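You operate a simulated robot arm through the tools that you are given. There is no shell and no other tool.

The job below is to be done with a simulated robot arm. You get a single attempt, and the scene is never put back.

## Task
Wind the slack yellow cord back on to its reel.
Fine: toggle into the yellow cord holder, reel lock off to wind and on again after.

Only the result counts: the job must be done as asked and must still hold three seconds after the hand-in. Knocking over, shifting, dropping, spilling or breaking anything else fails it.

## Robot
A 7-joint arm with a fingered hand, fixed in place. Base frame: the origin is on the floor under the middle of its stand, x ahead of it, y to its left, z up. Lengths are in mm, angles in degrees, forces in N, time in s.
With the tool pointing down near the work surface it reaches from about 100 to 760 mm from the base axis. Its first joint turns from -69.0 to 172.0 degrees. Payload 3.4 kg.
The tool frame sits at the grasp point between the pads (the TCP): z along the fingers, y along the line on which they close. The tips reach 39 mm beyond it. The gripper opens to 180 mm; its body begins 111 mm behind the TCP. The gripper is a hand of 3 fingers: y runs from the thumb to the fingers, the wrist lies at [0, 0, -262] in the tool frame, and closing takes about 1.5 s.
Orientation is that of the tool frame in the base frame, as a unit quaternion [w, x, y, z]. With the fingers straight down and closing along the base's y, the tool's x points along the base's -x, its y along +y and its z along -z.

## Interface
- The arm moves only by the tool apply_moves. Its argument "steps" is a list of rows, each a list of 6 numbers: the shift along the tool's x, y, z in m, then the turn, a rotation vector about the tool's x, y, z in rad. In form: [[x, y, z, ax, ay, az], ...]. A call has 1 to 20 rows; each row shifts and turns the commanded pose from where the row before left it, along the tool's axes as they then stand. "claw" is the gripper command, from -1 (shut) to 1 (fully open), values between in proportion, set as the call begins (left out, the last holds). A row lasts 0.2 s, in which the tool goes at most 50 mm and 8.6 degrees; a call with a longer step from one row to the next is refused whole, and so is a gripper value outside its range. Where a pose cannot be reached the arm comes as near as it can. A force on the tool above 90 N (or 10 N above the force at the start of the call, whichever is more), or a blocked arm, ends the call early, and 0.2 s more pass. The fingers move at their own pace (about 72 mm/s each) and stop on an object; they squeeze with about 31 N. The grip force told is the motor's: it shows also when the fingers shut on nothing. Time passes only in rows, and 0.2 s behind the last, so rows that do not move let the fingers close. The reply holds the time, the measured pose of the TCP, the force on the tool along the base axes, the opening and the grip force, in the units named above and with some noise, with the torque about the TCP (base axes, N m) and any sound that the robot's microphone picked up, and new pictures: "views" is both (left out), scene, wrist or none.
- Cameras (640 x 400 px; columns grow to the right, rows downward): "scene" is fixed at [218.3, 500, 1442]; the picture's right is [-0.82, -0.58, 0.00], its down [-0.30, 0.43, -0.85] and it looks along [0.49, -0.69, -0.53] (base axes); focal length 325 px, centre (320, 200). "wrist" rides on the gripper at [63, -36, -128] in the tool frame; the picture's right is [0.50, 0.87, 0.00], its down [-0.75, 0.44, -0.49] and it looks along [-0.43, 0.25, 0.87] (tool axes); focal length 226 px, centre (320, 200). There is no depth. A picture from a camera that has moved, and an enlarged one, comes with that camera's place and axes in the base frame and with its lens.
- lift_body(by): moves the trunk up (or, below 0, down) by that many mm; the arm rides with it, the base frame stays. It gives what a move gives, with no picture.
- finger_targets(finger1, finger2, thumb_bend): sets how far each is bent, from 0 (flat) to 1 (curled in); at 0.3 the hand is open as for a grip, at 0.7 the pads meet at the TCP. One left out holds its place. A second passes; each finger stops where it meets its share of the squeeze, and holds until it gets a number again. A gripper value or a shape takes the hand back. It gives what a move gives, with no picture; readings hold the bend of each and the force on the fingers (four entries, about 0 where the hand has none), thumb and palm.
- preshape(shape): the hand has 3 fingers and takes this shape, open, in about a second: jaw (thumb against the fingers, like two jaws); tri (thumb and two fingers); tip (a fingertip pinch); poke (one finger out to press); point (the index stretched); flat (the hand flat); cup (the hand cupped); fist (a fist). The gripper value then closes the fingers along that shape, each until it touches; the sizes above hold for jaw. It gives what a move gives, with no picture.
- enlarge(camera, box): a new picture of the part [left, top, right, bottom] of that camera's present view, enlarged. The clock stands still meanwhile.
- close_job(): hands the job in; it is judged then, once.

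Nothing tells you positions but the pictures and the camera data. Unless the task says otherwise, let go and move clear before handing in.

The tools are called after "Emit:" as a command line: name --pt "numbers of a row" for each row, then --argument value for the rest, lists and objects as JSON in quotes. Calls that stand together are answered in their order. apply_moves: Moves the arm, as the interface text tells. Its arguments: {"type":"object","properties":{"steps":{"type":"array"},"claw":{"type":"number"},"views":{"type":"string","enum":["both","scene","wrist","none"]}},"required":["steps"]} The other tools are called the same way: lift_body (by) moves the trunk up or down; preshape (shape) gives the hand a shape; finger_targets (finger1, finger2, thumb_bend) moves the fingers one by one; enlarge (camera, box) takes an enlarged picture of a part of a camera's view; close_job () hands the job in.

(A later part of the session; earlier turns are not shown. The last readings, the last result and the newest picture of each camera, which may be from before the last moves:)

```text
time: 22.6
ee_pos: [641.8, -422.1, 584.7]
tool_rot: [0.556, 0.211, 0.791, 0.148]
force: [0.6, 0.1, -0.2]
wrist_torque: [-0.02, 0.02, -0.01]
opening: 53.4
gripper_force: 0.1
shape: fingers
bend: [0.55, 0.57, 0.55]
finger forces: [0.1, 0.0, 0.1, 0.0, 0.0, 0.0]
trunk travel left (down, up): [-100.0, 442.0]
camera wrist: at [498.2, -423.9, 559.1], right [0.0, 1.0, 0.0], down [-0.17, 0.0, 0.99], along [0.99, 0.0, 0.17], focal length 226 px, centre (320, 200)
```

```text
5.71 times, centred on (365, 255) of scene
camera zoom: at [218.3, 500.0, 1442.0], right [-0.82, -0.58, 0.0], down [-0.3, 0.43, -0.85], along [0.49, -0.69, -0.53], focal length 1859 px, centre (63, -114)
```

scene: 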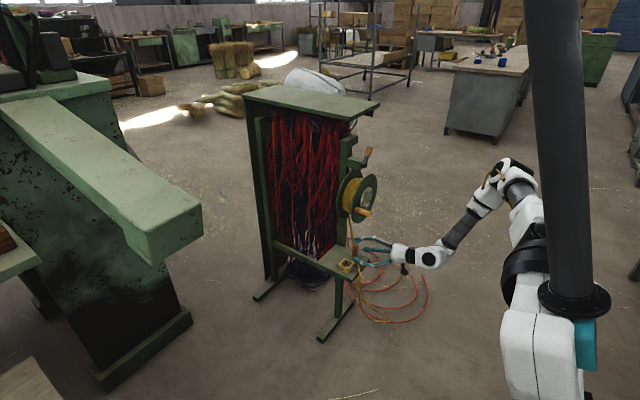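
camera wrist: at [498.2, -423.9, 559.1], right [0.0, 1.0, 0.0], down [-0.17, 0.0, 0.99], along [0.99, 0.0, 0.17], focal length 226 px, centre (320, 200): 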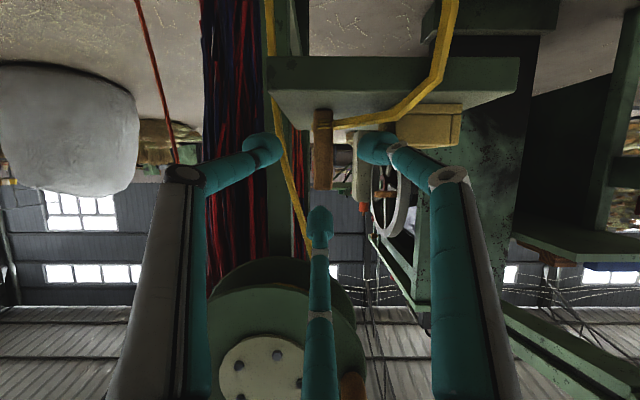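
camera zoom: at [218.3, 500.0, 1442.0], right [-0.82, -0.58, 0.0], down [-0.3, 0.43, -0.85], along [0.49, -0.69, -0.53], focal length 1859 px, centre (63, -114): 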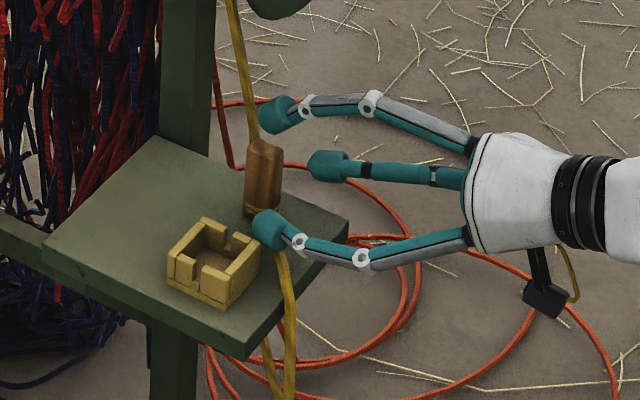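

Alignment holds: the toggle lies centred between thumb and finger1. Advancing the last ~27 mm and then closing thumb and finger1 gently.

Emit:
apply_moves --pt "-0.0017 0.0015 0.0136 0 0 0" --pt "-0.0017 0.0015 0.0136 0 0 0" --views "both"

Emit:
enlarge --camera "wrist" --box '[240, 80, 480, 240]'

Emit:
enlarge --camera "scene" --box '[335, 230, 395, 280]'

```text
time: 23.2
ee_pos: [668.2, -420.5, 578.8]
tool_rot: [0.556, 0.211, 0.79, 0.148]
force: [-0.9, -0.8, 1.1]
wrist_torque: [-0.03, 0.05, 0.07]
opening: 51.2
gripper_force: 0.4
shape: fingers
bend: [0.56, 0.57, 0.55]
finger forces: [1.4, 0.0, 0.0, 0.0, 0.0, 0.0]
trunk travel left (down, up): [-100.0, 442.0]
camera wrist: at [525.7, -423.5, 553.2], right [0.0, 1.0, 0.0], down [-0.17, 0.0, 0.99], along [0.99, 0.0, 0.17], focal length 226 px, centre (320, 200)
```

scene: 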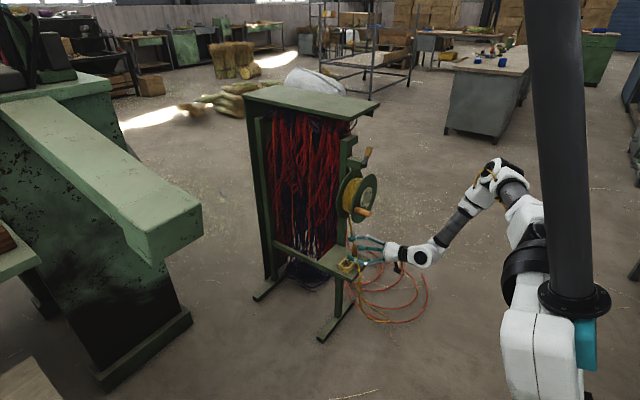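
wrist: 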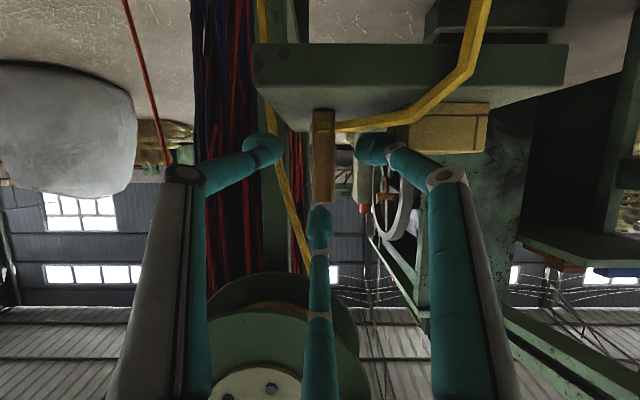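

```text
2.50 times, centred on (360, 160) of wrist
camera zoom: at [525.7, -423.5, 553.2], right [0.0, 1.0, 0.0], down [-0.17, 0.0, 0.99], along [0.99, 0.0, 0.17], focal length 565 px, centre (220, 300)
```

zoom: 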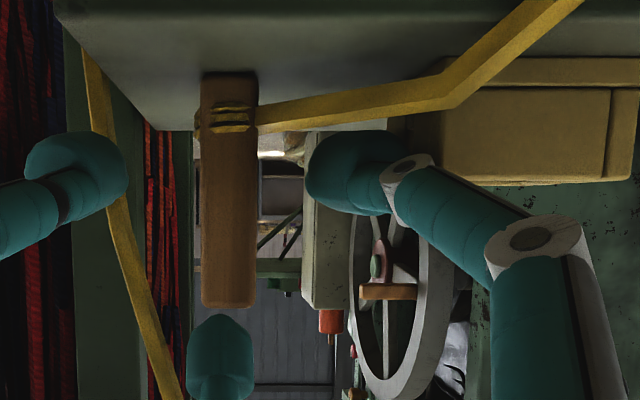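

```text
8.00 times, centred on (365, 255) of scene
camera zoom: at [218.3, 500.0, 1442.0], right [-0.82, -0.58, 0.0], down [-0.3, 0.43, -0.85], along [0.49, -0.69, -0.53], focal length 2603 px, centre (-40, -240)
```

zoom: 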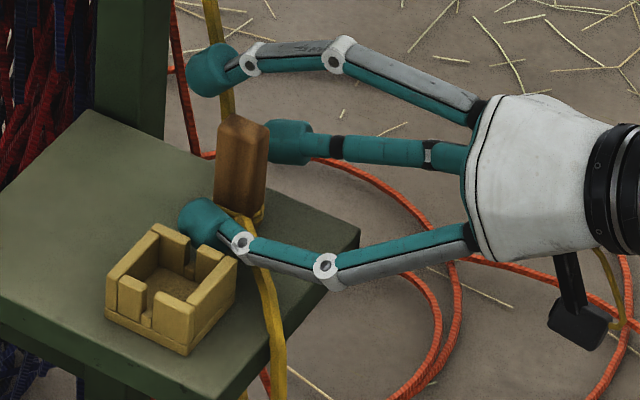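

Finger1 reads 1.4 N — it is brushing the holder's side wall. I'll draw finger1 and the thumb inward first, then advance a few more millimetres.

Emit:
finger_targets --finger1 0.61 --thumb_bend 0.61

Emit:
apply_moves --pt "0 0 0 0 0 0" --views "both"

Emit:
enlarge --camera "wrist" --box '[240, 80, 480, 240]'

Emit:
enlarge --camera "scene" --box '[335, 230, 395, 280]'

```text
time: 24.2
ee_pos: [668.8, -421.5, 579.4]
tool_rot: [0.555, 0.21, 0.791, 0.148]
force: [-0.2, -1.0, -0.2]
wrist_torque: [0.03, -0.03, 0.03]
opening: 30.2
gripper_force: 0.1
shape: fingers
bend: [0.61, 0.57, 0.61]
finger forces: [0.0, 0.0, 0.0, 0.0, 0.0, 0.1]
trunk travel left (down, up): [-100.0, 442.0]
```

```text
time: 24.6
ee_pos: [669.6, -421.4, 580.0]
tool_rot: [0.556, 0.211, 0.79, 0.148]
force: [-0.4, 0.0, 0.7]
wrist_torque: [0.01, 0.0, 0.03]
opening: 29.9
gripper_force: 0.0
shape: fingers
bend: [0.61, 0.57, 0.61]
finger forces: [0.0, 0.0, 0.0, 0.0, 0.1, 0.0]
trunk travel left (down, up): [-100.0, 442.0]
camera wrist: at [525.8, -423.1, 553.3], right [0.0, 1.0, 0.0], down [-0.17, 0.0, 0.99], along [0.99, 0.0, 0.17], focal length 226 px, centre (320, 200)
```

scene: 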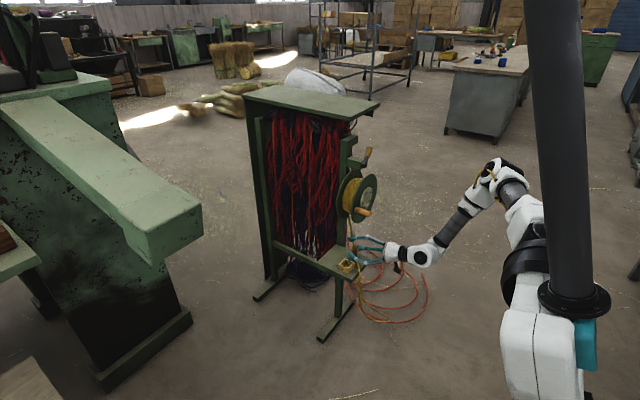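
wrist: 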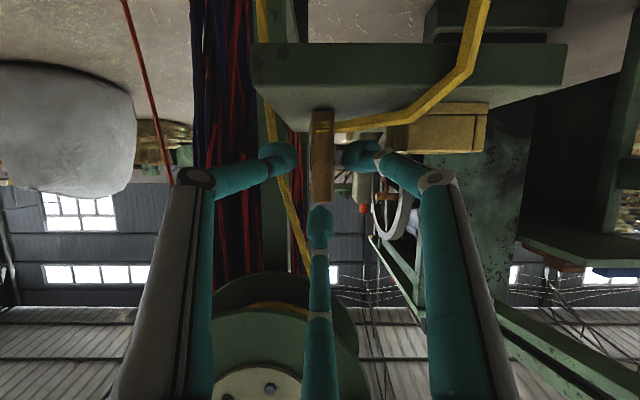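

```text
2.50 times, centred on (360, 160) of wrist
camera zoom: at [525.8, -423.1, 553.3], right [0.0, 1.0, 0.0], down [-0.17, 0.0, 0.99], along [0.99, 0.0, 0.17], focal length 565 px, centre (220, 300)
```

zoom: 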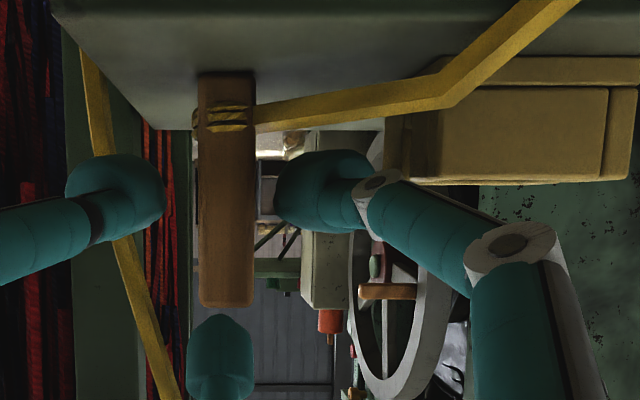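

```text
8.00 times, centred on (365, 255) of scene
camera zoom: at [218.3, 500.0, 1442.0], right [-0.82, -0.58, 0.0], down [-0.3, 0.43, -0.85], along [0.49, -0.69, -0.53], focal length 2603 px, centre (-40, -240)
```

zoom: 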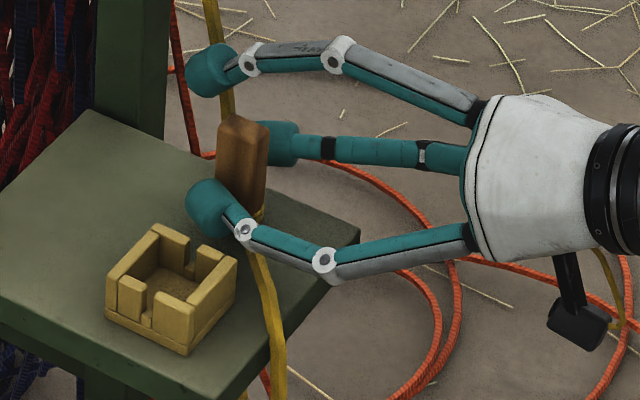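

Thumb and finger1 now bracket the toggle without touching the holder. A 4 mm nudge forward and 2 mm to +y, then close on it.

Emit:
apply_moves --pt "0.0008 0.0019 0.0042 0 0 0" --views "none"

Emit:
finger_targets --finger1 0.645 --thumb_bend 0.645

Emit:
enlarge --camera "wrist" --box '[240, 80, 480, 240]'

Emit:
enlarge --camera "scene" --box '[335, 230, 395, 280]'

```text
time: 25.0
ee_pos: [672.8, -419.9, 578.1]
tool_rot: [0.555, 0.211, 0.791, 0.148]
force: [0.8, 0.4, -0.7]
wrist_torque: [-0.01, -0.01, 0.02]
opening: 30.1
gripper_force: 0.1
shape: fingers
bend: [0.61, 0.57, 0.61]
finger forces: [0.1, 0.0, 0.1, 0.0, 0.0, 0.0]
trunk travel left (down, up): [-100.0, 442.0]
```

```text
time: 26.0
ee_pos: [672.6, -417.7, 578.3]
tool_rot: [0.555, 0.211, 0.791, 0.148]
force: [-0.2, -0.4, -0.6]
wrist_torque: [-0.02, 0.0, 0.03]
opening: 18.8
gripper_force: 0.0
shape: fingers
bend: [0.64, 0.57, 0.64]
finger forces: [0.0, 0.0, 0.0, 0.0, 0.0, 0.0]
trunk travel left (down, up): [-100.0, 442.0]
```

```text
2.50 times, centred on (360, 160) of wrist
camera zoom: at [529.2, -420.3, 552.0], right [0.0, 1.0, 0.0], down [-0.17, 0.0, 0.99], along [0.99, 0.0, 0.17], focal length 565 px, centre (220, 300)
```

zoom: 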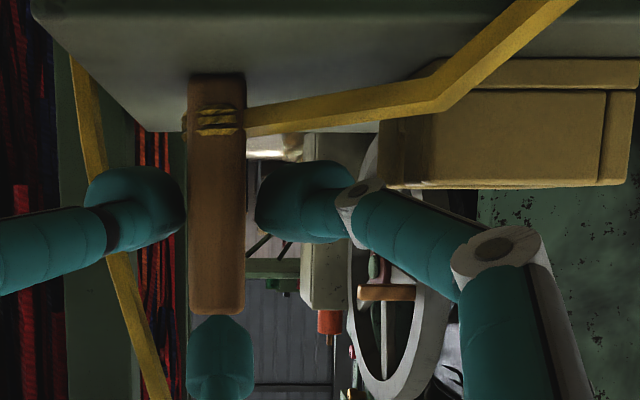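

```text
8.00 times, centred on (365, 255) of scene
camera zoom: at [218.3, 500.0, 1442.0], right [-0.82, -0.58, 0.0], down [-0.3, 0.43, -0.85], along [0.49, -0.69, -0.53], focal length 2603 px, centre (-40, -240)
```

zoom: 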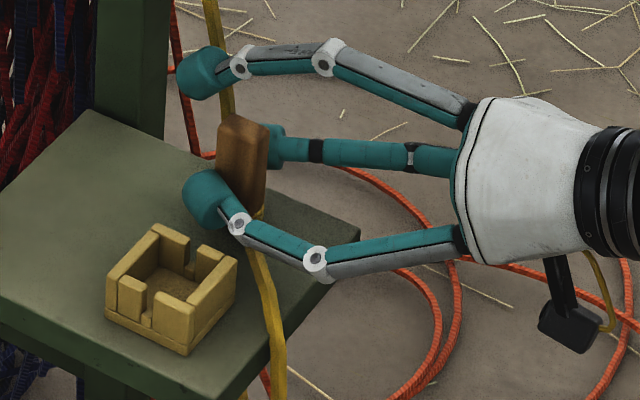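

The toggle is centred within ~2 mm between the two tips. Closing thumb and finger1 on it now.

Emit:
finger_targets --finger1 0.68 --thumb_bend 0.68

Emit:
enlarge --camera "wrist" --box '[240, 80, 480, 240]'

Emit:
enlarge --camera "scene" --box '[335, 230, 395, 280]'

```text
time: 27.0
ee_pos: [673.1, -419.4, 578.6]
tool_rot: [0.556, 0.21, 0.791, 0.149]
force: [-0.2, 0.6, 0.2]
wrist_torque: [0.03, 0.02, 0.01]
opening: 10.5
gripper_force: 2.5
shape: fingers
bend: [0.66, 0.57, 0.67]
finger forces: [2.1, 0.0, 0.0, 0.0, 2.0, 0.1]
trunk travel left (down, up): [-100.0, 442.0]
```

```text
2.50 times, centred on (360, 160) of wrist
camera zoom: at [529.2, -420.3, 552.0], right [0.0, 1.0, 0.0], down [-0.17, 0.0, 0.99], along [0.99, 0.0, 0.17], focal length 565 px, centre (220, 300)
```

zoom: 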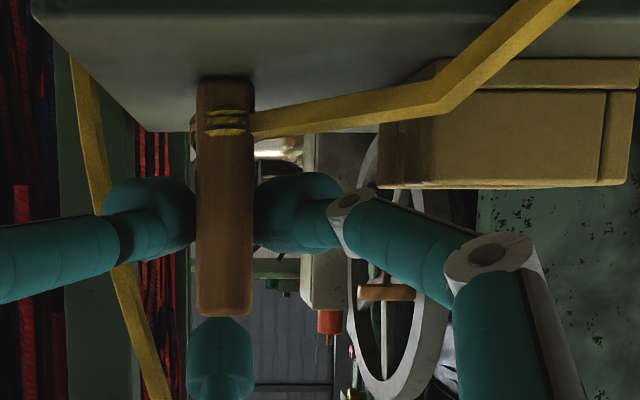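

```text
8.00 times, centred on (365, 255) of scene
camera zoom: at [218.3, 500.0, 1442.0], right [-0.82, -0.58, 0.0], down [-0.3, 0.43, -0.85], along [0.49, -0.69, -0.53], focal length 2603 px, centre (-40, -240)
```

zoom: 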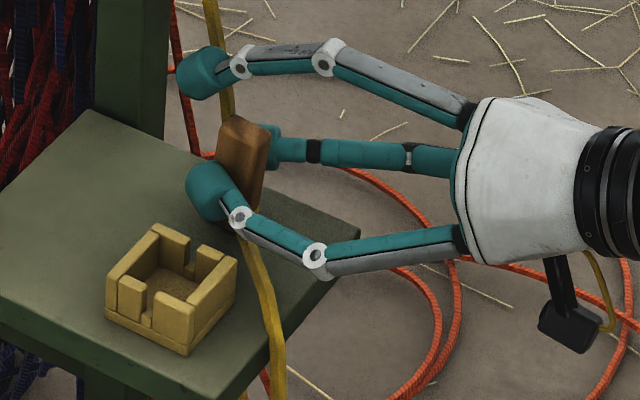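

Both tips are in contact with about 2 N. I'll squeeze more firmly before lifting.

Emit:
finger_targets --finger1 0.76 --thumb_bend 0.76

Emit:
enlarge --camera "wrist" --box '[240, 80, 480, 240]'

Emit:
enlarge --camera "scene" --box '[335, 230, 395, 280]'

```text
time: 28.0
ee_pos: [672.2, -419.0, 577.8]
tool_rot: [0.556, 0.21, 0.791, 0.149]
force: [0.4, 0.9, -0.4]
wrist_torque: [0.02, 0.0, 0.0]
opening: 8.4
gripper_force: 11.8
shape: fingers
bend: [0.71, 0.57, 0.71]
finger forces: [11.5, 0.0, 0.1, 0.0, 11.7, 0.0]
trunk travel left (down, up): [-100.0, 442.0]
```

```text
2.50 times, centred on (360, 160) of wrist
camera zoom: at [529.3, -420.3, 552.0], right [0.0, 1.0, 0.0], down [-0.17, 0.0, 0.99], along [0.99, 0.0, 0.17], focal length 565 px, centre (220, 300)
```

zoom: 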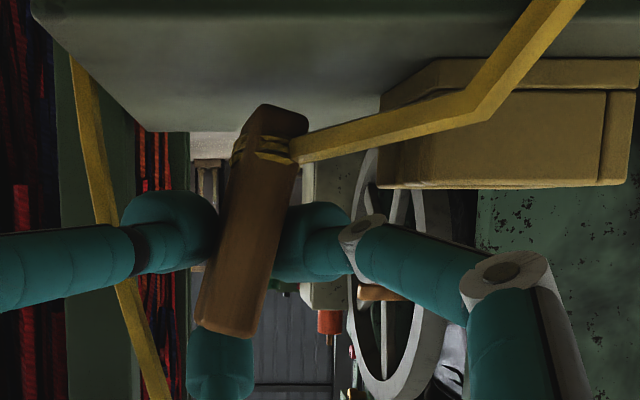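

```text
8.00 times, centred on (365, 255) of scene
camera zoom: at [218.3, 500.0, 1442.0], right [-0.82, -0.58, 0.0], down [-0.3, 0.43, -0.85], along [0.49, -0.69, -0.53], focal length 2603 px, centre (-40, -240)
```

zoom: 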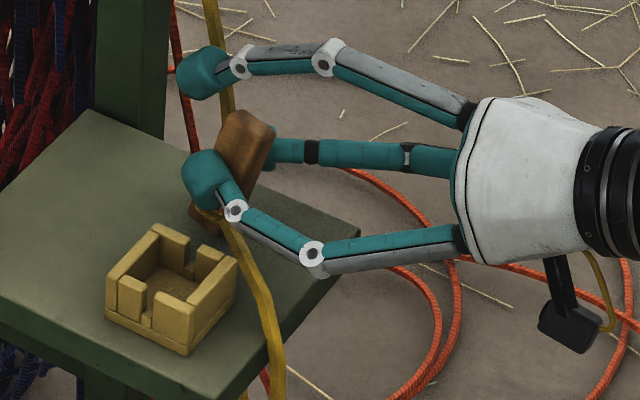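

The harder squeeze tilted the toggle; the gentle 2 N hold kept it upright. I'll ease the grip back and check that it rights itself.

Emit:
finger_targets --finger1 0.69 --thumb_bend 0.69

Emit:
enlarge --camera "wrist" --box '[240, 80, 480, 240]'

Emit:
enlarge --camera "scene" --box '[335, 230, 395, 280]'

```text
time: 29.0
ee_pos: [673.1, -416.7, 578.3]
tool_rot: [0.556, 0.211, 0.791, 0.147]
force: [-0.6, -0.1, -0.4]
wrist_torque: [-0.02, 0.03, 0.04]
opening: 10.0
gripper_force: 3.6
shape: fingers
bend: [0.66, 0.57, 0.67]
finger forces: [3.1, 0.0, 0.1, 0.0, 3.2, 0.0]
trunk travel left (down, up): [-100.0, 442.0]
```

```text
2.50 times, centred on (360, 160) of wrist
camera zoom: at [529.2, -420.3, 552.0], right [0.0, 1.0, 0.0], down [-0.17, 0.0, 0.99], along [0.99, 0.0, 0.17], focal length 565 px, centre (220, 300)
```

zoom: 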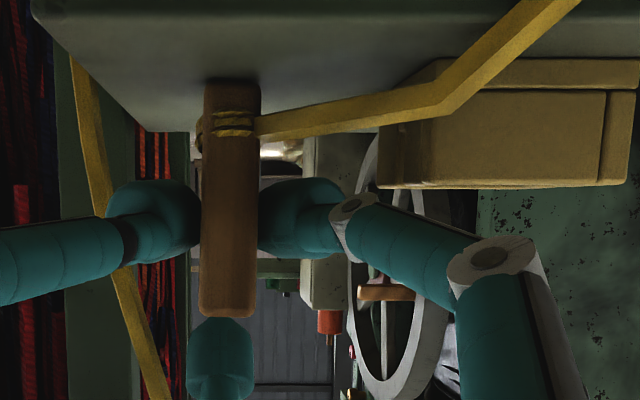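

```text
8.00 times, centred on (365, 255) of scene
camera zoom: at [218.3, 500.0, 1442.0], right [-0.82, -0.58, 0.0], down [-0.3, 0.43, -0.85], along [0.49, -0.69, -0.53], focal length 2603 px, centre (-40, -240)
```

zoom: 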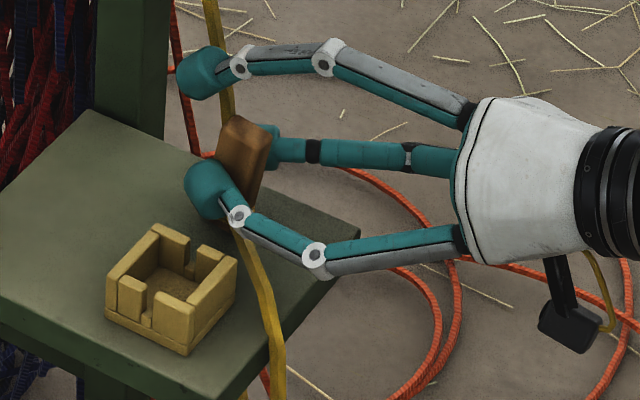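

Emit:
enlarge --camera "scene" --box '[352, 238, 376, 262]'

Emit:
enlarge --camera "wrist" --box '[290, 90, 370, 220]'

```text
16.00 times, centred on (364, 250) of scene
camera zoom: at [218.3, 500.0, 1442.0], right [-0.82, -0.58, 0.0], down [-0.3, 0.43, -0.85], along [0.49, -0.69, -0.53], focal length 5206 px, centre (-384, -600)
```

zoom: 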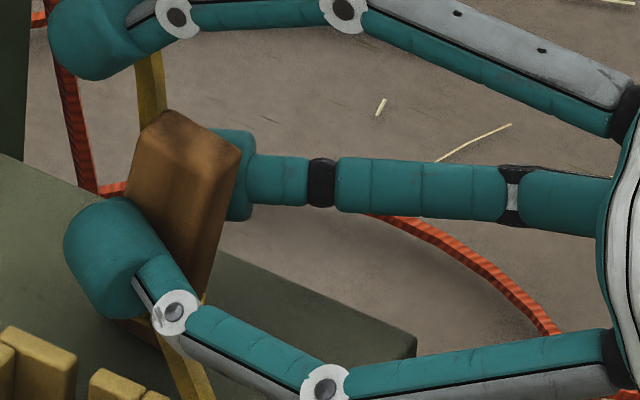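

```text
3.08 times, centred on (330, 155) of wrist
camera zoom: at [529.2, -420.3, 552.0], right [0.0, 1.0, 0.0], down [-0.17, 0.0, 0.99], along [0.99, 0.0, 0.17], focal length 696 px, centre (289, 338)
```

zoom: 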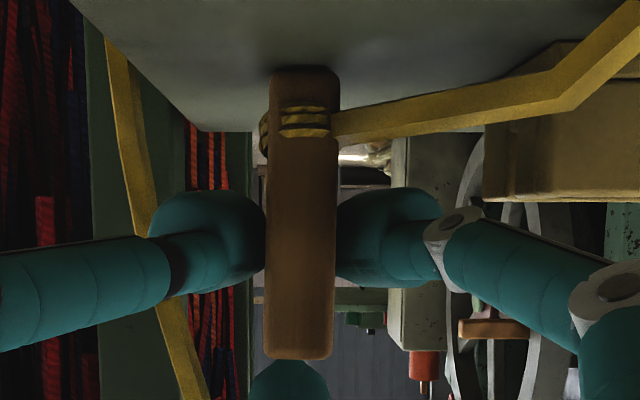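

The toggle is upright side-to-side but leans about 15° toward the robot, since I pinched it slightly behind its centre. I'll rotate the hand about the pinch axis to stand it upright again, then regrip at its centre.

Emit:
apply_moves --pt "-0.0022 0.0013 0.0012 0.0425 0.0736 0" --pt "-0.0022 0.0013 0.0012 0.0425 0.0736 0" --pt "-0.0022 0.0013 0.0012 0.0425 0.0736 0" --views "both"

Emit:
enlarge --camera "scene" --box '[348, 236, 380, 268]'

Emit:
enlarge --camera "wrist" --box '[240, 80, 480, 240]'

```text
time: 29.8
ee_pos: [679.7, -418.0, 584.3]
tool_rot: [0.449, 0.228, 0.855, 0.12]
force: [0.6, 0.8, -1.2]
wrist_torque: [0.0, -0.01, 0.0]
opening: 10.0
gripper_force: 3.3
shape: fingers
bend: [0.66, 0.57, 0.67]
finger forces: [3.2, 0.0, 0.0, 0.1, 3.2, 0.0]
trunk travel left (down, up): [-100.0, 442.0]
camera wrist: at [534.9, -419.8, 595.0], right [0.0, 1.0, 0.0], down [0.09, 0.0, 1.0], along [1.0, 0.0, -0.09], focal length 226 px, centre (320, 200)
```

scene: 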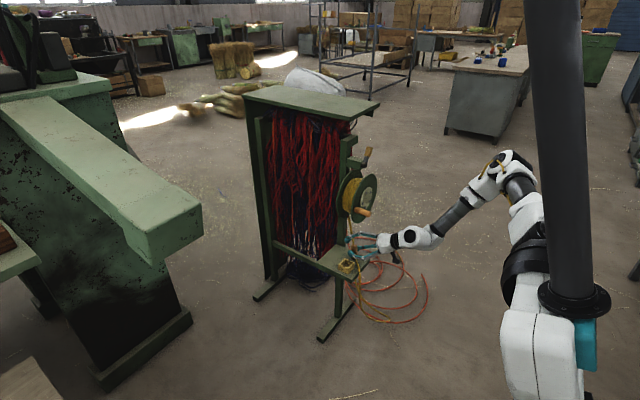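
wrist: 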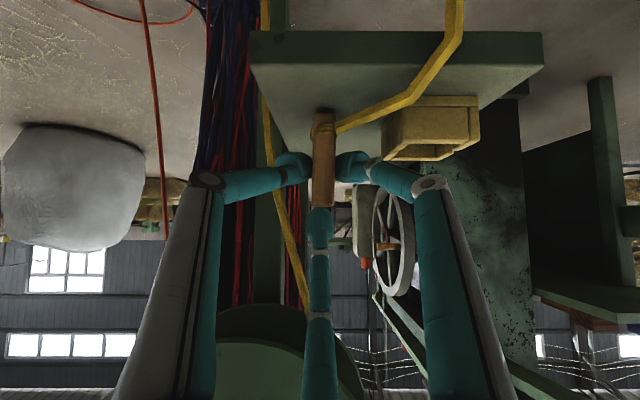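

```text
12.50 times, centred on (364, 252) of scene
camera zoom: at [218.3, 500.0, 1442.0], right [-0.82, -0.58, 0.0], down [-0.3, 0.43, -0.85], along [0.49, -0.69, -0.53], focal length 4067 px, centre (-230, -450)
```

zoom: 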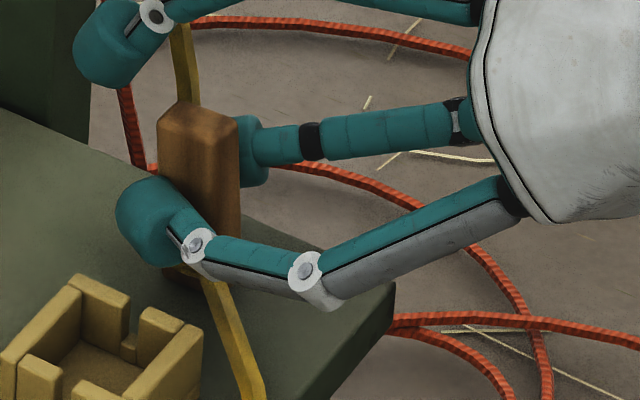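

```text
2.50 times, centred on (360, 160) of wrist
camera zoom: at [534.9, -419.8, 595.0], right [0.0, 1.0, 0.0], down [0.09, 0.0, 1.0], along [1.0, 0.0, -0.09], focal length 565 px, centre (220, 300)
```

zoom: 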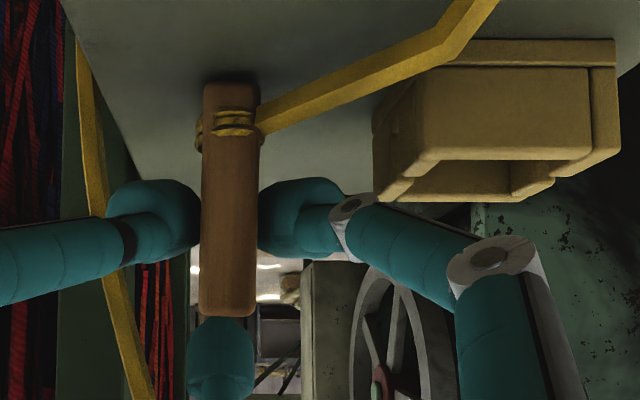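

The toggle is upright again and still held. I'll lift it 10 mm and check whether it stays upright.

Emit:
apply_moves --pt "-0.00357 0.00206 -0.00283 0 0 0" --pt "-0.00357 0.00206 -0.00283 0 0 0" --pt "0 0 0 0 0 0" --views "none"

Emit:
enlarge --camera "scene" --box '[348, 236, 380, 268]'

Emit:
enlarge --camera "wrist" --box '[240, 80, 480, 240]'

```text
time: 30.6
ee_pos: [679.3, -417.6, 593.2]
tool_rot: [0.45, 0.228, 0.855, 0.121]
force: [-0.9, 0.4, -0.7]
wrist_torque: [0.02, -0.01, -0.03]
opening: 10.0
gripper_force: 3.1
shape: fingers
bend: [0.66, 0.57, 0.67]
finger forces: [3.3, 0.0, 0.1, 0.0, 3.2, 0.0]
trunk travel left (down, up): [-100.0, 442.0]
```

```text
12.50 times, centred on (364, 252) of scene
camera zoom: at [218.3, 500.0, 1442.0], right [-0.82, -0.58, 0.0], down [-0.3, 0.43, -0.85], along [0.49, -0.69, -0.53], focal length 4067 px, centre (-230, -450)
```

zoom: 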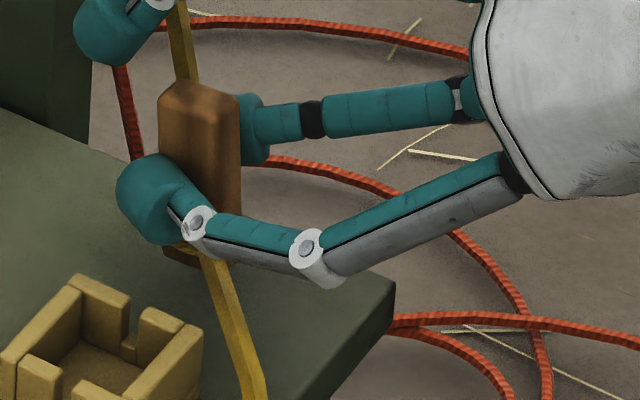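

```text
2.50 times, centred on (360, 160) of wrist
camera zoom: at [535.1, -419.5, 604.2], right [0.0, 1.0, 0.0], down [0.09, 0.0, 1.0], along [1.0, 0.0, -0.09], focal length 565 px, centre (220, 300)
```

zoom: 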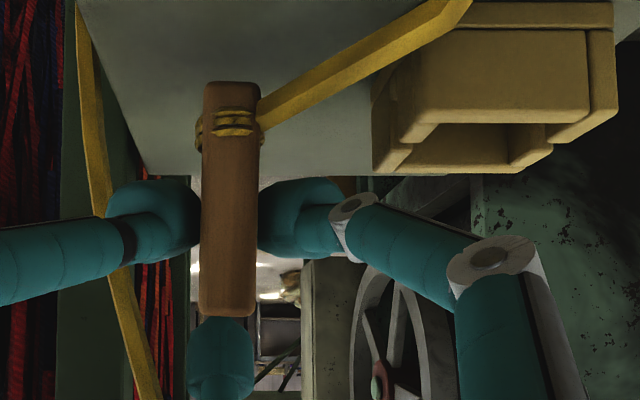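

The toggle lifts cleanly and stays upright. The reel flange is close above finger2, so I'll back off 45 mm in x first, then lift 32 mm.

Emit:
apply_moves --pt "0.00733 -0.00424 -0.01238 0 0 0" --pt "0.00733 -0.00424 -0.01238 0 0 0" --pt "0.00733 -0.00424 -0.01238 0 0 0" --pt "-0.0076 0.0044 -0.00603 0 0 0" --pt "-0.0076 0.0044 -0.00603 0 0 0" --pt "-0.0076 0.0044 -0.00603 0 0 0" --views "both"

Emit:
enlarge --camera "scene" --box '[340, 226, 388, 270]'

Emit:
enlarge --camera "wrist" --box '[240, 60, 480, 240]'

```text
time: 32.0
ee_pos: [635.2, -417.7, 626.6]
tool_rot: [0.451, 0.228, 0.855, 0.12]
force: [-0.1, 0.1, 0.1]
wrist_torque: [-0.03, 0.01, 0.01]
opening: 10.2
gripper_force: 3.6
shape: fingers
bend: [0.66, 0.57, 0.67]
finger forces: [3.3, 0.0, 0.0, 0.0, 3.2, 0.0]
trunk travel left (down, up): [-100.0, 442.0]
camera wrist: at [490.3, -418.8, 637.3], right [0.0, 1.0, 0.0], down [0.09, 0.0, 1.0], along [1.0, 0.0, -0.09], focal length 226 px, centre (320, 200)
```

scene: 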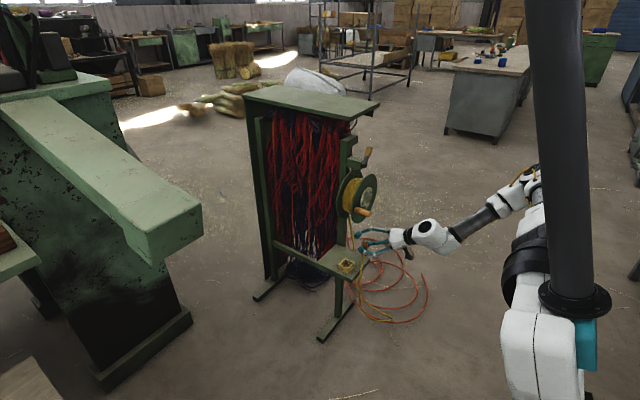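
wrist: 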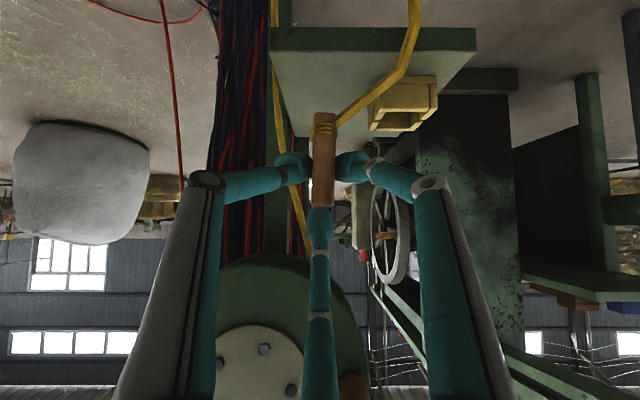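

```text
9.09 times, centred on (364, 248) of scene
camera zoom: at [218.3, 500.0, 1442.0], right [-0.82, -0.58, 0.0], down [-0.3, 0.43, -0.85], along [0.49, -0.69, -0.53], focal length 2958 px, centre (-80, -236)
```

zoom: 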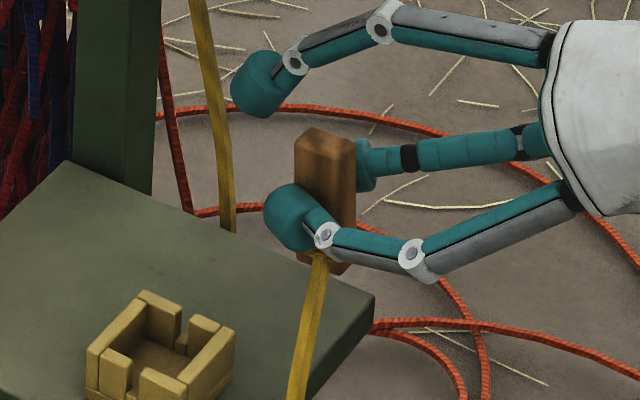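

```text
2.22 times, centred on (360, 150) of wrist
camera zoom: at [490.3, -418.8, 637.3], right [0.0, 1.0, 0.0], down [0.09, 0.0, 1.0], along [1.0, 0.0, -0.09], focal length 502 px, centre (231, 311)
```

zoom: 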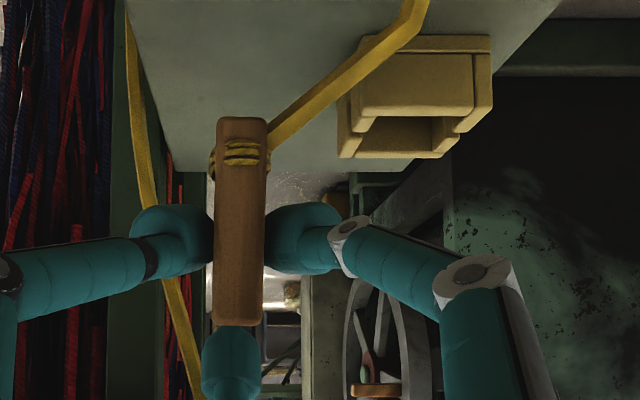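

The toggle is held upright, its bottom now above the holder rim. Moving +70 mm in y to line up in front of the holder.

Emit:
apply_moves --pt "0.0117 0.0202 0 0 0 0" --pt "0.0117 0.0202 0 0 0 0" --pt "0.0117 0.0202 0 0 0 0" --pt "0 0 0 0 0 0" --views "both"

Emit:
enlarge --camera "scene" --box '[330, 236, 378, 280]'

Emit:
enlarge --camera "wrist" --box '[250, 60, 410, 220]'

```text
time: 33.0
ee_pos: [634.9, -347.1, 625.0]
tool_rot: [0.451, 0.227, 0.855, 0.121]
force: [-0.7, 0.1, -1.1]
wrist_torque: [0.03, 0.03, 0.02]
opening: 9.7
gripper_force: 3.2
shape: fingers
bend: [0.66, 0.57, 0.67]
finger forces: [3.1, 0.0, 0.0, 0.0, 3.2, 0.0]
trunk travel left (down, up): [-100.0, 442.0]
camera wrist: at [490.0, -348.8, 636.9], right [0.0, 1.0, 0.0], down [0.09, 0.0, 1.0], along [1.0, 0.0, -0.09], focal length 226 px, centre (320, 200)
```

scene: 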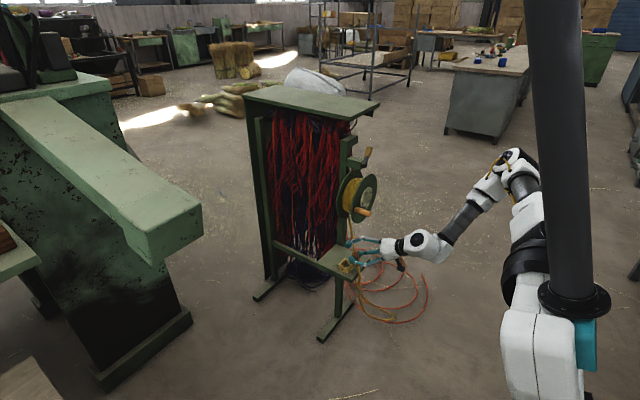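
wrist: 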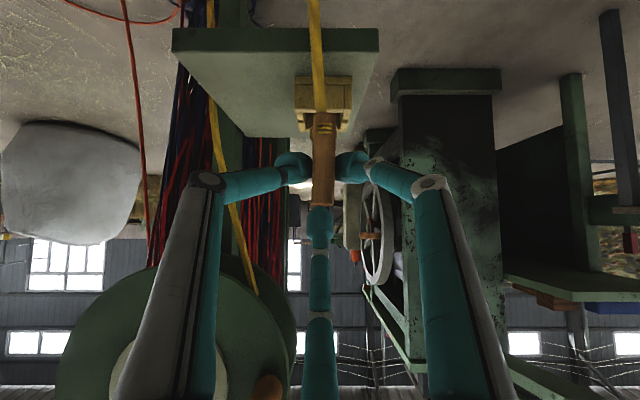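

```text
9.09 times, centred on (354, 258) of scene
camera zoom: at [218.3, 500.0, 1442.0], right [-0.82, -0.58, 0.0], down [-0.3, 0.43, -0.85], along [0.49, -0.69, -0.53], focal length 2958 px, centre (11, -327)
```

zoom: 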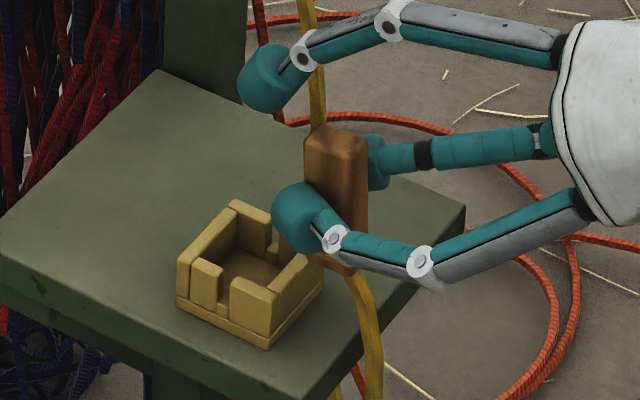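

```text
2.50 times, centred on (330, 140) of wrist
camera zoom: at [490.0, -348.8, 636.9], right [0.0, 1.0, 0.0], down [0.09, 0.0, 1.0], along [1.0, 0.0, -0.09], focal length 565 px, centre (295, 350)
```

zoom: 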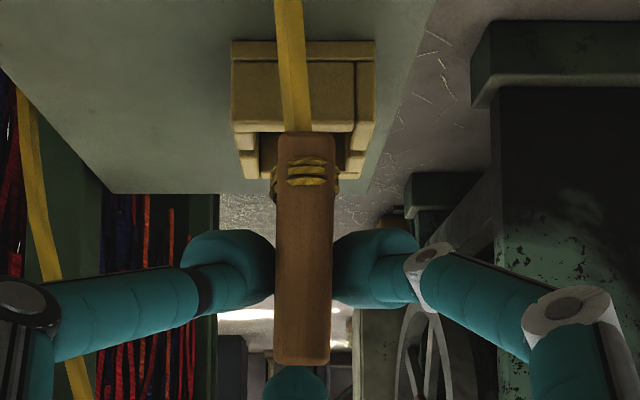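

Toggle and holder are aligned in y (both about -346). The toggle is about 35 mm short in x, so I'll move it forward over the pocket.

Emit:
apply_moves --pt "-0.0057 0.0033 0.00963 0 0 0" --pt "-0.0057 0.0033 0.00963 0 0 0" --pt "-0.0057 0.0033 0.00963 0 0 0" --pt "0 0 0 0 0 0" --views "none"

Emit:
enlarge --camera "scene" --box '[330, 240, 370, 280]'

Emit:
enlarge --camera "wrist" --box '[250, 40, 410, 220]'

```text
time: 34.0
ee_pos: [668.7, -346.6, 626.4]
tool_rot: [0.451, 0.229, 0.854, 0.12]
force: [-0.2, -0.3, 0.0]
wrist_torque: [-0.01, 0.02, 0.0]
opening: 9.8
gripper_force: 3.4
shape: fingers
bend: [0.66, 0.57, 0.67]
finger forces: [3.1, 0.0, 0.0, 0.0, 3.0, 0.0]
trunk travel left (down, up): [-100.0, 442.0]
```

```text
10.00 times, centred on (350, 260) of scene
camera zoom: at [218.3, 500.0, 1442.0], right [-0.82, -0.58, 0.0], down [-0.3, 0.43, -0.85], along [0.49, -0.69, -0.53], focal length 3254 px, centre (20, -400)
```

zoom: 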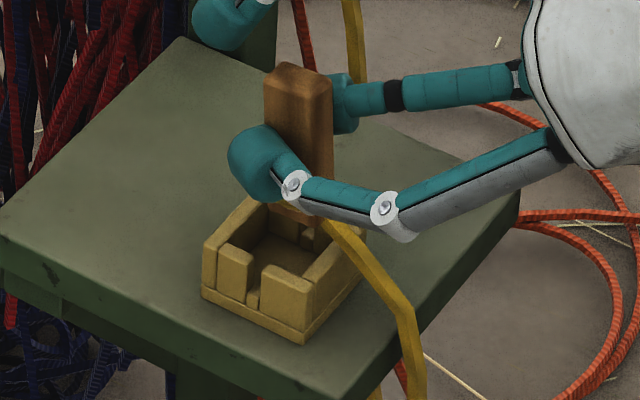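

```text
2.22 times, centred on (330, 130) of wrist
camera zoom: at [524.9, -348.6, 637.2], right [0.0, 1.0, 0.0], down [0.09, 0.0, 1.0], along [1.0, 0.0, -0.09], focal length 502 px, centre (298, 356)
```

zoom: 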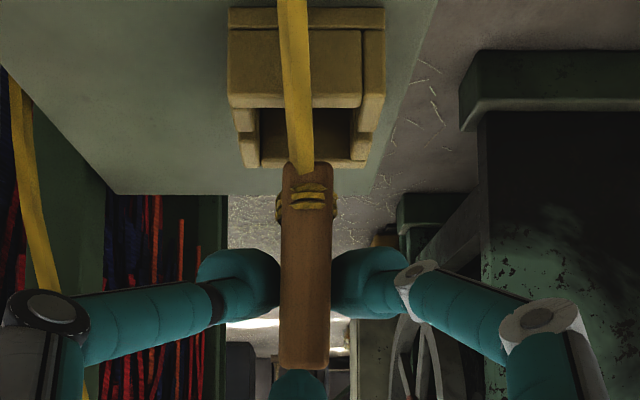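

The toggle sits directly above the pocket (within ~2 mm in both views). Lowering 20 mm first and checking.

Emit:
apply_moves --pt "0.00476 -0.00275 0.00377 0 0 0" --pt "0.00476 -0.00275 0.00377 0 0 0" --pt "0.00476 -0.00275 0.00377 0 0 0" --pt "0 0 0 0 0 0" --views "none"

Emit:
enlarge --camera "scene" --box '[330, 240, 370, 280]'

Emit:
enlarge --camera "wrist" --box '[250, 40, 410, 220]'

```text
time: 35.0
ee_pos: [669.9, -346.8, 605.1]
tool_rot: [0.45, 0.228, 0.855, 0.12]
force: [0.2, 0.9, -1.0]
wrist_torque: [0.0, 0.01, -0.01]
opening: 9.9
gripper_force: 3.2
shape: fingers
bend: [0.66, 0.57, 0.67]
finger forces: [3.3, 0.0, 0.0, 0.1, 3.3, 0.1]
trunk travel left (down, up): [-100.0, 442.0]
```

```text
10.00 times, centred on (350, 260) of scene
camera zoom: at [218.3, 500.0, 1442.0], right [-0.82, -0.58, 0.0], down [-0.3, 0.43, -0.85], along [0.49, -0.69, -0.53], focal length 3254 px, centre (20, -400)
```

zoom: 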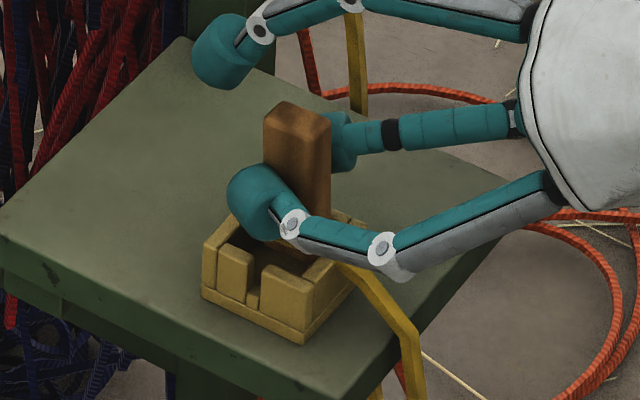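

```text
2.22 times, centred on (330, 130) of wrist
camera zoom: at [524.8, -348.9, 617.4], right [0.0, 1.0, 0.0], down [0.09, 0.0, 1.0], along [1.0, 0.0, -0.09], focal length 502 px, centre (298, 356)
```

zoom: 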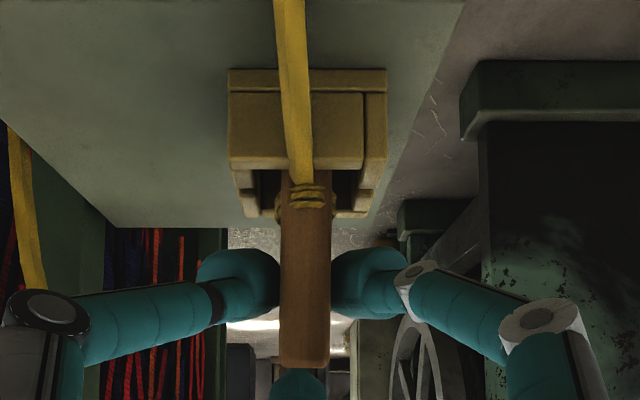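

Still aligned and entering the pocket. Lowering another 12 mm, watching the force.

Emit:
apply_moves --pt "0.00428 -0.00248 0.00339 0 0 0" --pt "0.00428 -0.00248 0.00339 0 0 0" --pt "0 0 0 0 0 0" --views "none"

Emit:
enlarge --camera "scene" --box '[330, 240, 370, 280]'

Emit:
enlarge --camera "wrist" --box '[250, 40, 410, 220]'

```text
time: 35.8
ee_pos: [669.1, -348.2, 594.8]
tool_rot: [0.45, 0.228, 0.855, 0.12]
force: [2.1, 0.9, 3.3]
wrist_torque: [-0.01, -0.14, 0.02]
opening: 9.4
gripper_force: 3.1
shape: fingers
bend: [0.67, 0.57, 0.68]
finger forces: [3.5, 0.0, 0.1, 0.0, 2.9, 0.1]
trunk travel left (down, up): [-100.0, 442.0]
```

```text
10.00 times, centred on (350, 260) of scene
camera zoom: at [218.3, 500.0, 1442.0], right [-0.82, -0.58, 0.0], down [-0.3, 0.43, -0.85], along [0.49, -0.69, -0.53], focal length 3254 px, centre (20, -400)
```

zoom: 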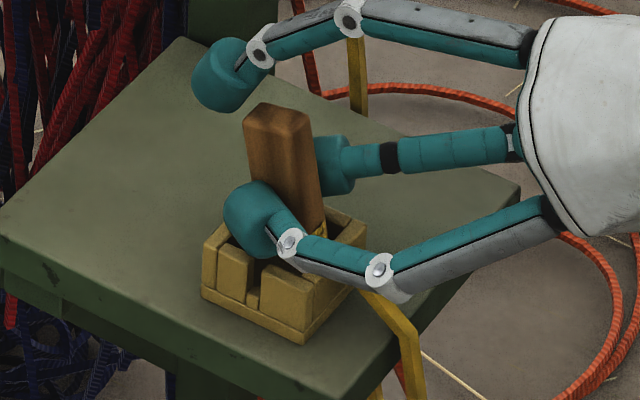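

```text
2.22 times, centred on (330, 130) of wrist
camera zoom: at [524.3, -348.9, 605.6], right [0.0, 1.0, 0.0], down [0.09, 0.0, 1.0], along [1.0, 0.0, -0.09], focal length 502 px, centre (298, 356)
```

zoom: 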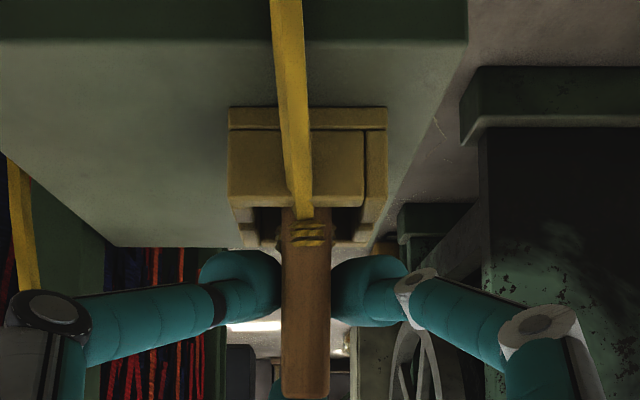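

The toggle's bottom caught the holder's front wall rim and it tipped its top away (+3 N upward). I'll lift back up and look at its attitude before correcting.

Emit:
apply_moves --pt "-0.0036 0.0021 -0.00283 0 0 0" --pt "-0.0036 0.0021 -0.00283 0 0 0" --pt "-0.0036 0.0021 -0.00283 0 0 0" --pt "-0.0036 0.0021 -0.00283 0 0 0" --pt "0 0 0 0 0 0" --views "none"

Emit:
enlarge --camera "scene" --box '[334, 238, 366, 270]'

Emit:
enlarge --camera "wrist" --box '[270, 60, 390, 220]'

```text
time: 37.0
ee_pos: [668.8, -348.1, 613.4]
tool_rot: [0.45, 0.228, 0.855, 0.12]
force: [-0.1, -0.3, -0.6]
wrist_torque: [-0.04, 0.02, 0.01]
opening: 9.4
gripper_force: 3.2
shape: fingers
bend: [0.67, 0.57, 0.67]
finger forces: [3.1, 0.0, 0.0, 0.1, 3.2, 0.0]
trunk travel left (down, up): [-100.0, 442.0]
```

```text
12.50 times, centred on (350, 254) of scene
camera zoom: at [218.3, 500.0, 1442.0], right [-0.82, -0.58, 0.0], down [-0.3, 0.43, -0.85], along [0.49, -0.69, -0.53], focal length 4067 px, centre (-55, -475)
```

zoom: 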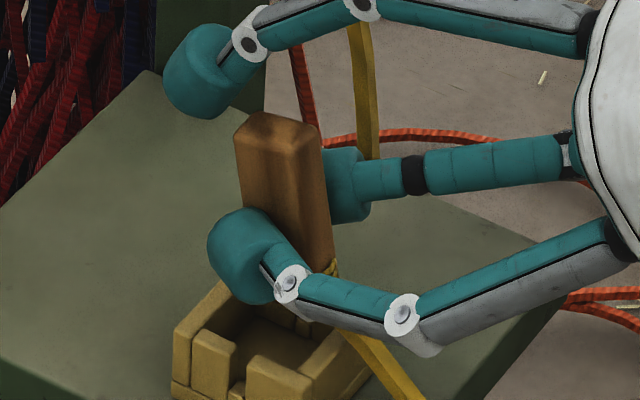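

```text
2.50 times, centred on (330, 140) of wrist
camera zoom: at [523.8, -349.3, 625.0], right [0.0, 1.0, 0.0], down [0.09, 0.0, 1.0], along [1.0, 0.0, -0.09], focal length 565 px, centre (295, 350)
```

zoom: 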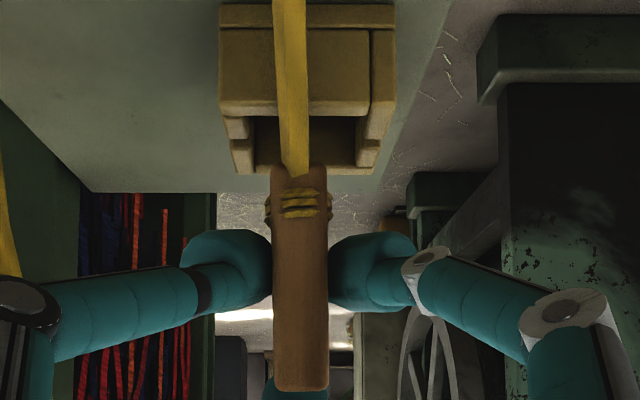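

The toggle slipped ~8 mm up in the grip and now leans ~7° with its bottom toward the front wall. I'll rotate the hand back 7° about the pinch and shift ~4 mm further in x.

Emit:
apply_moves --pt "0.0007 -0.0004 0.001 -0.0305 -0.0529 0" --pt "0.0007 -0.0004 0.001 -0.0305 -0.0529 0" --pt "0 0 0 0 0 0" --views "none"

Emit:
enlarge --camera "scene" --box '[334, 238, 366, 270]'

Emit:
enlarge --camera "scene" --box '[330, 240, 370, 280]'

Emit:
enlarge --camera "wrist" --box '[270, 60, 390, 220]'

```text
time: 37.8
ee_pos: [669.4, -347.7, 611.3]
tool_rot: [0.502, 0.221, 0.826, 0.133]
force: [-0.1, 0.2, 0.3]
wrist_torque: [-0.03, -0.03, 0.01]
opening: 9.6
gripper_force: 3.2
shape: fingers
bend: [0.67, 0.57, 0.67]
finger forces: [3.2, 0.0, 0.0, 0.1, 3.2, 0.1]
trunk travel left (down, up): [-100.0, 442.0]
```

```text
12.50 times, centred on (350, 254) of scene
camera zoom: at [218.3, 500.0, 1442.0], right [-0.82, -0.58, 0.0], down [-0.3, 0.43, -0.85], along [0.49, -0.69, -0.53], focal length 4067 px, centre (-55, -475)
```

zoom: 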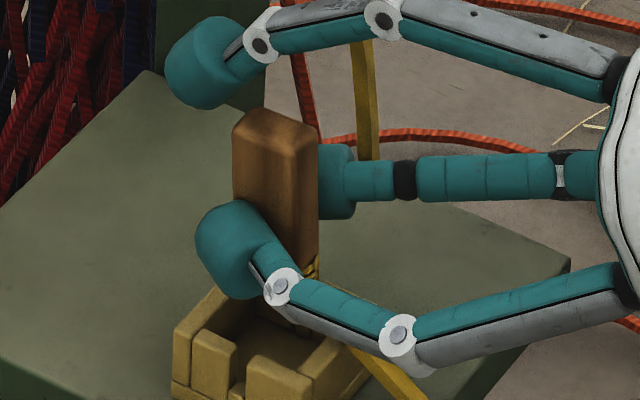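

```text
10.00 times, centred on (350, 260) of scene
camera zoom: at [218.3, 500.0, 1442.0], right [-0.82, -0.58, 0.0], down [-0.3, 0.43, -0.85], along [0.49, -0.69, -0.53], focal length 3254 px, centre (20, -400)
```

zoom: 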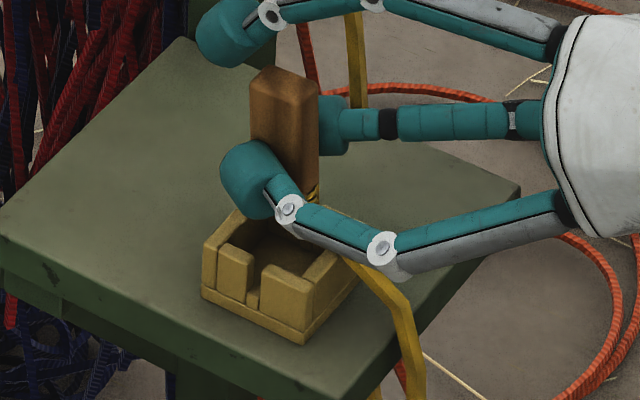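

```text
2.50 times, centred on (330, 140) of wrist
camera zoom: at [524.8, -349.4, 604.3], right [0.0, 1.0, 0.0], down [-0.04, 0.0, 1.0], along [1.0, 0.0, 0.04], focal length 565 px, centre (295, 350)
```

zoom: 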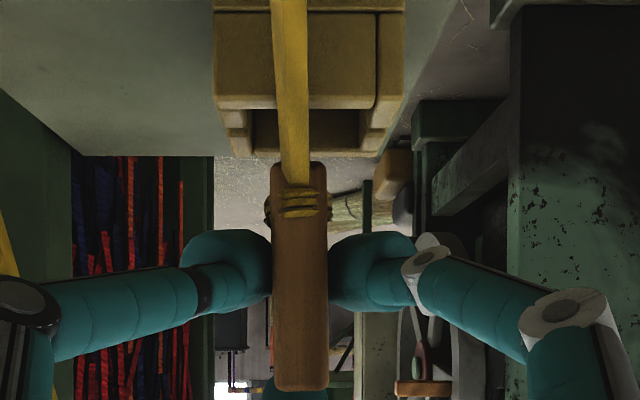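

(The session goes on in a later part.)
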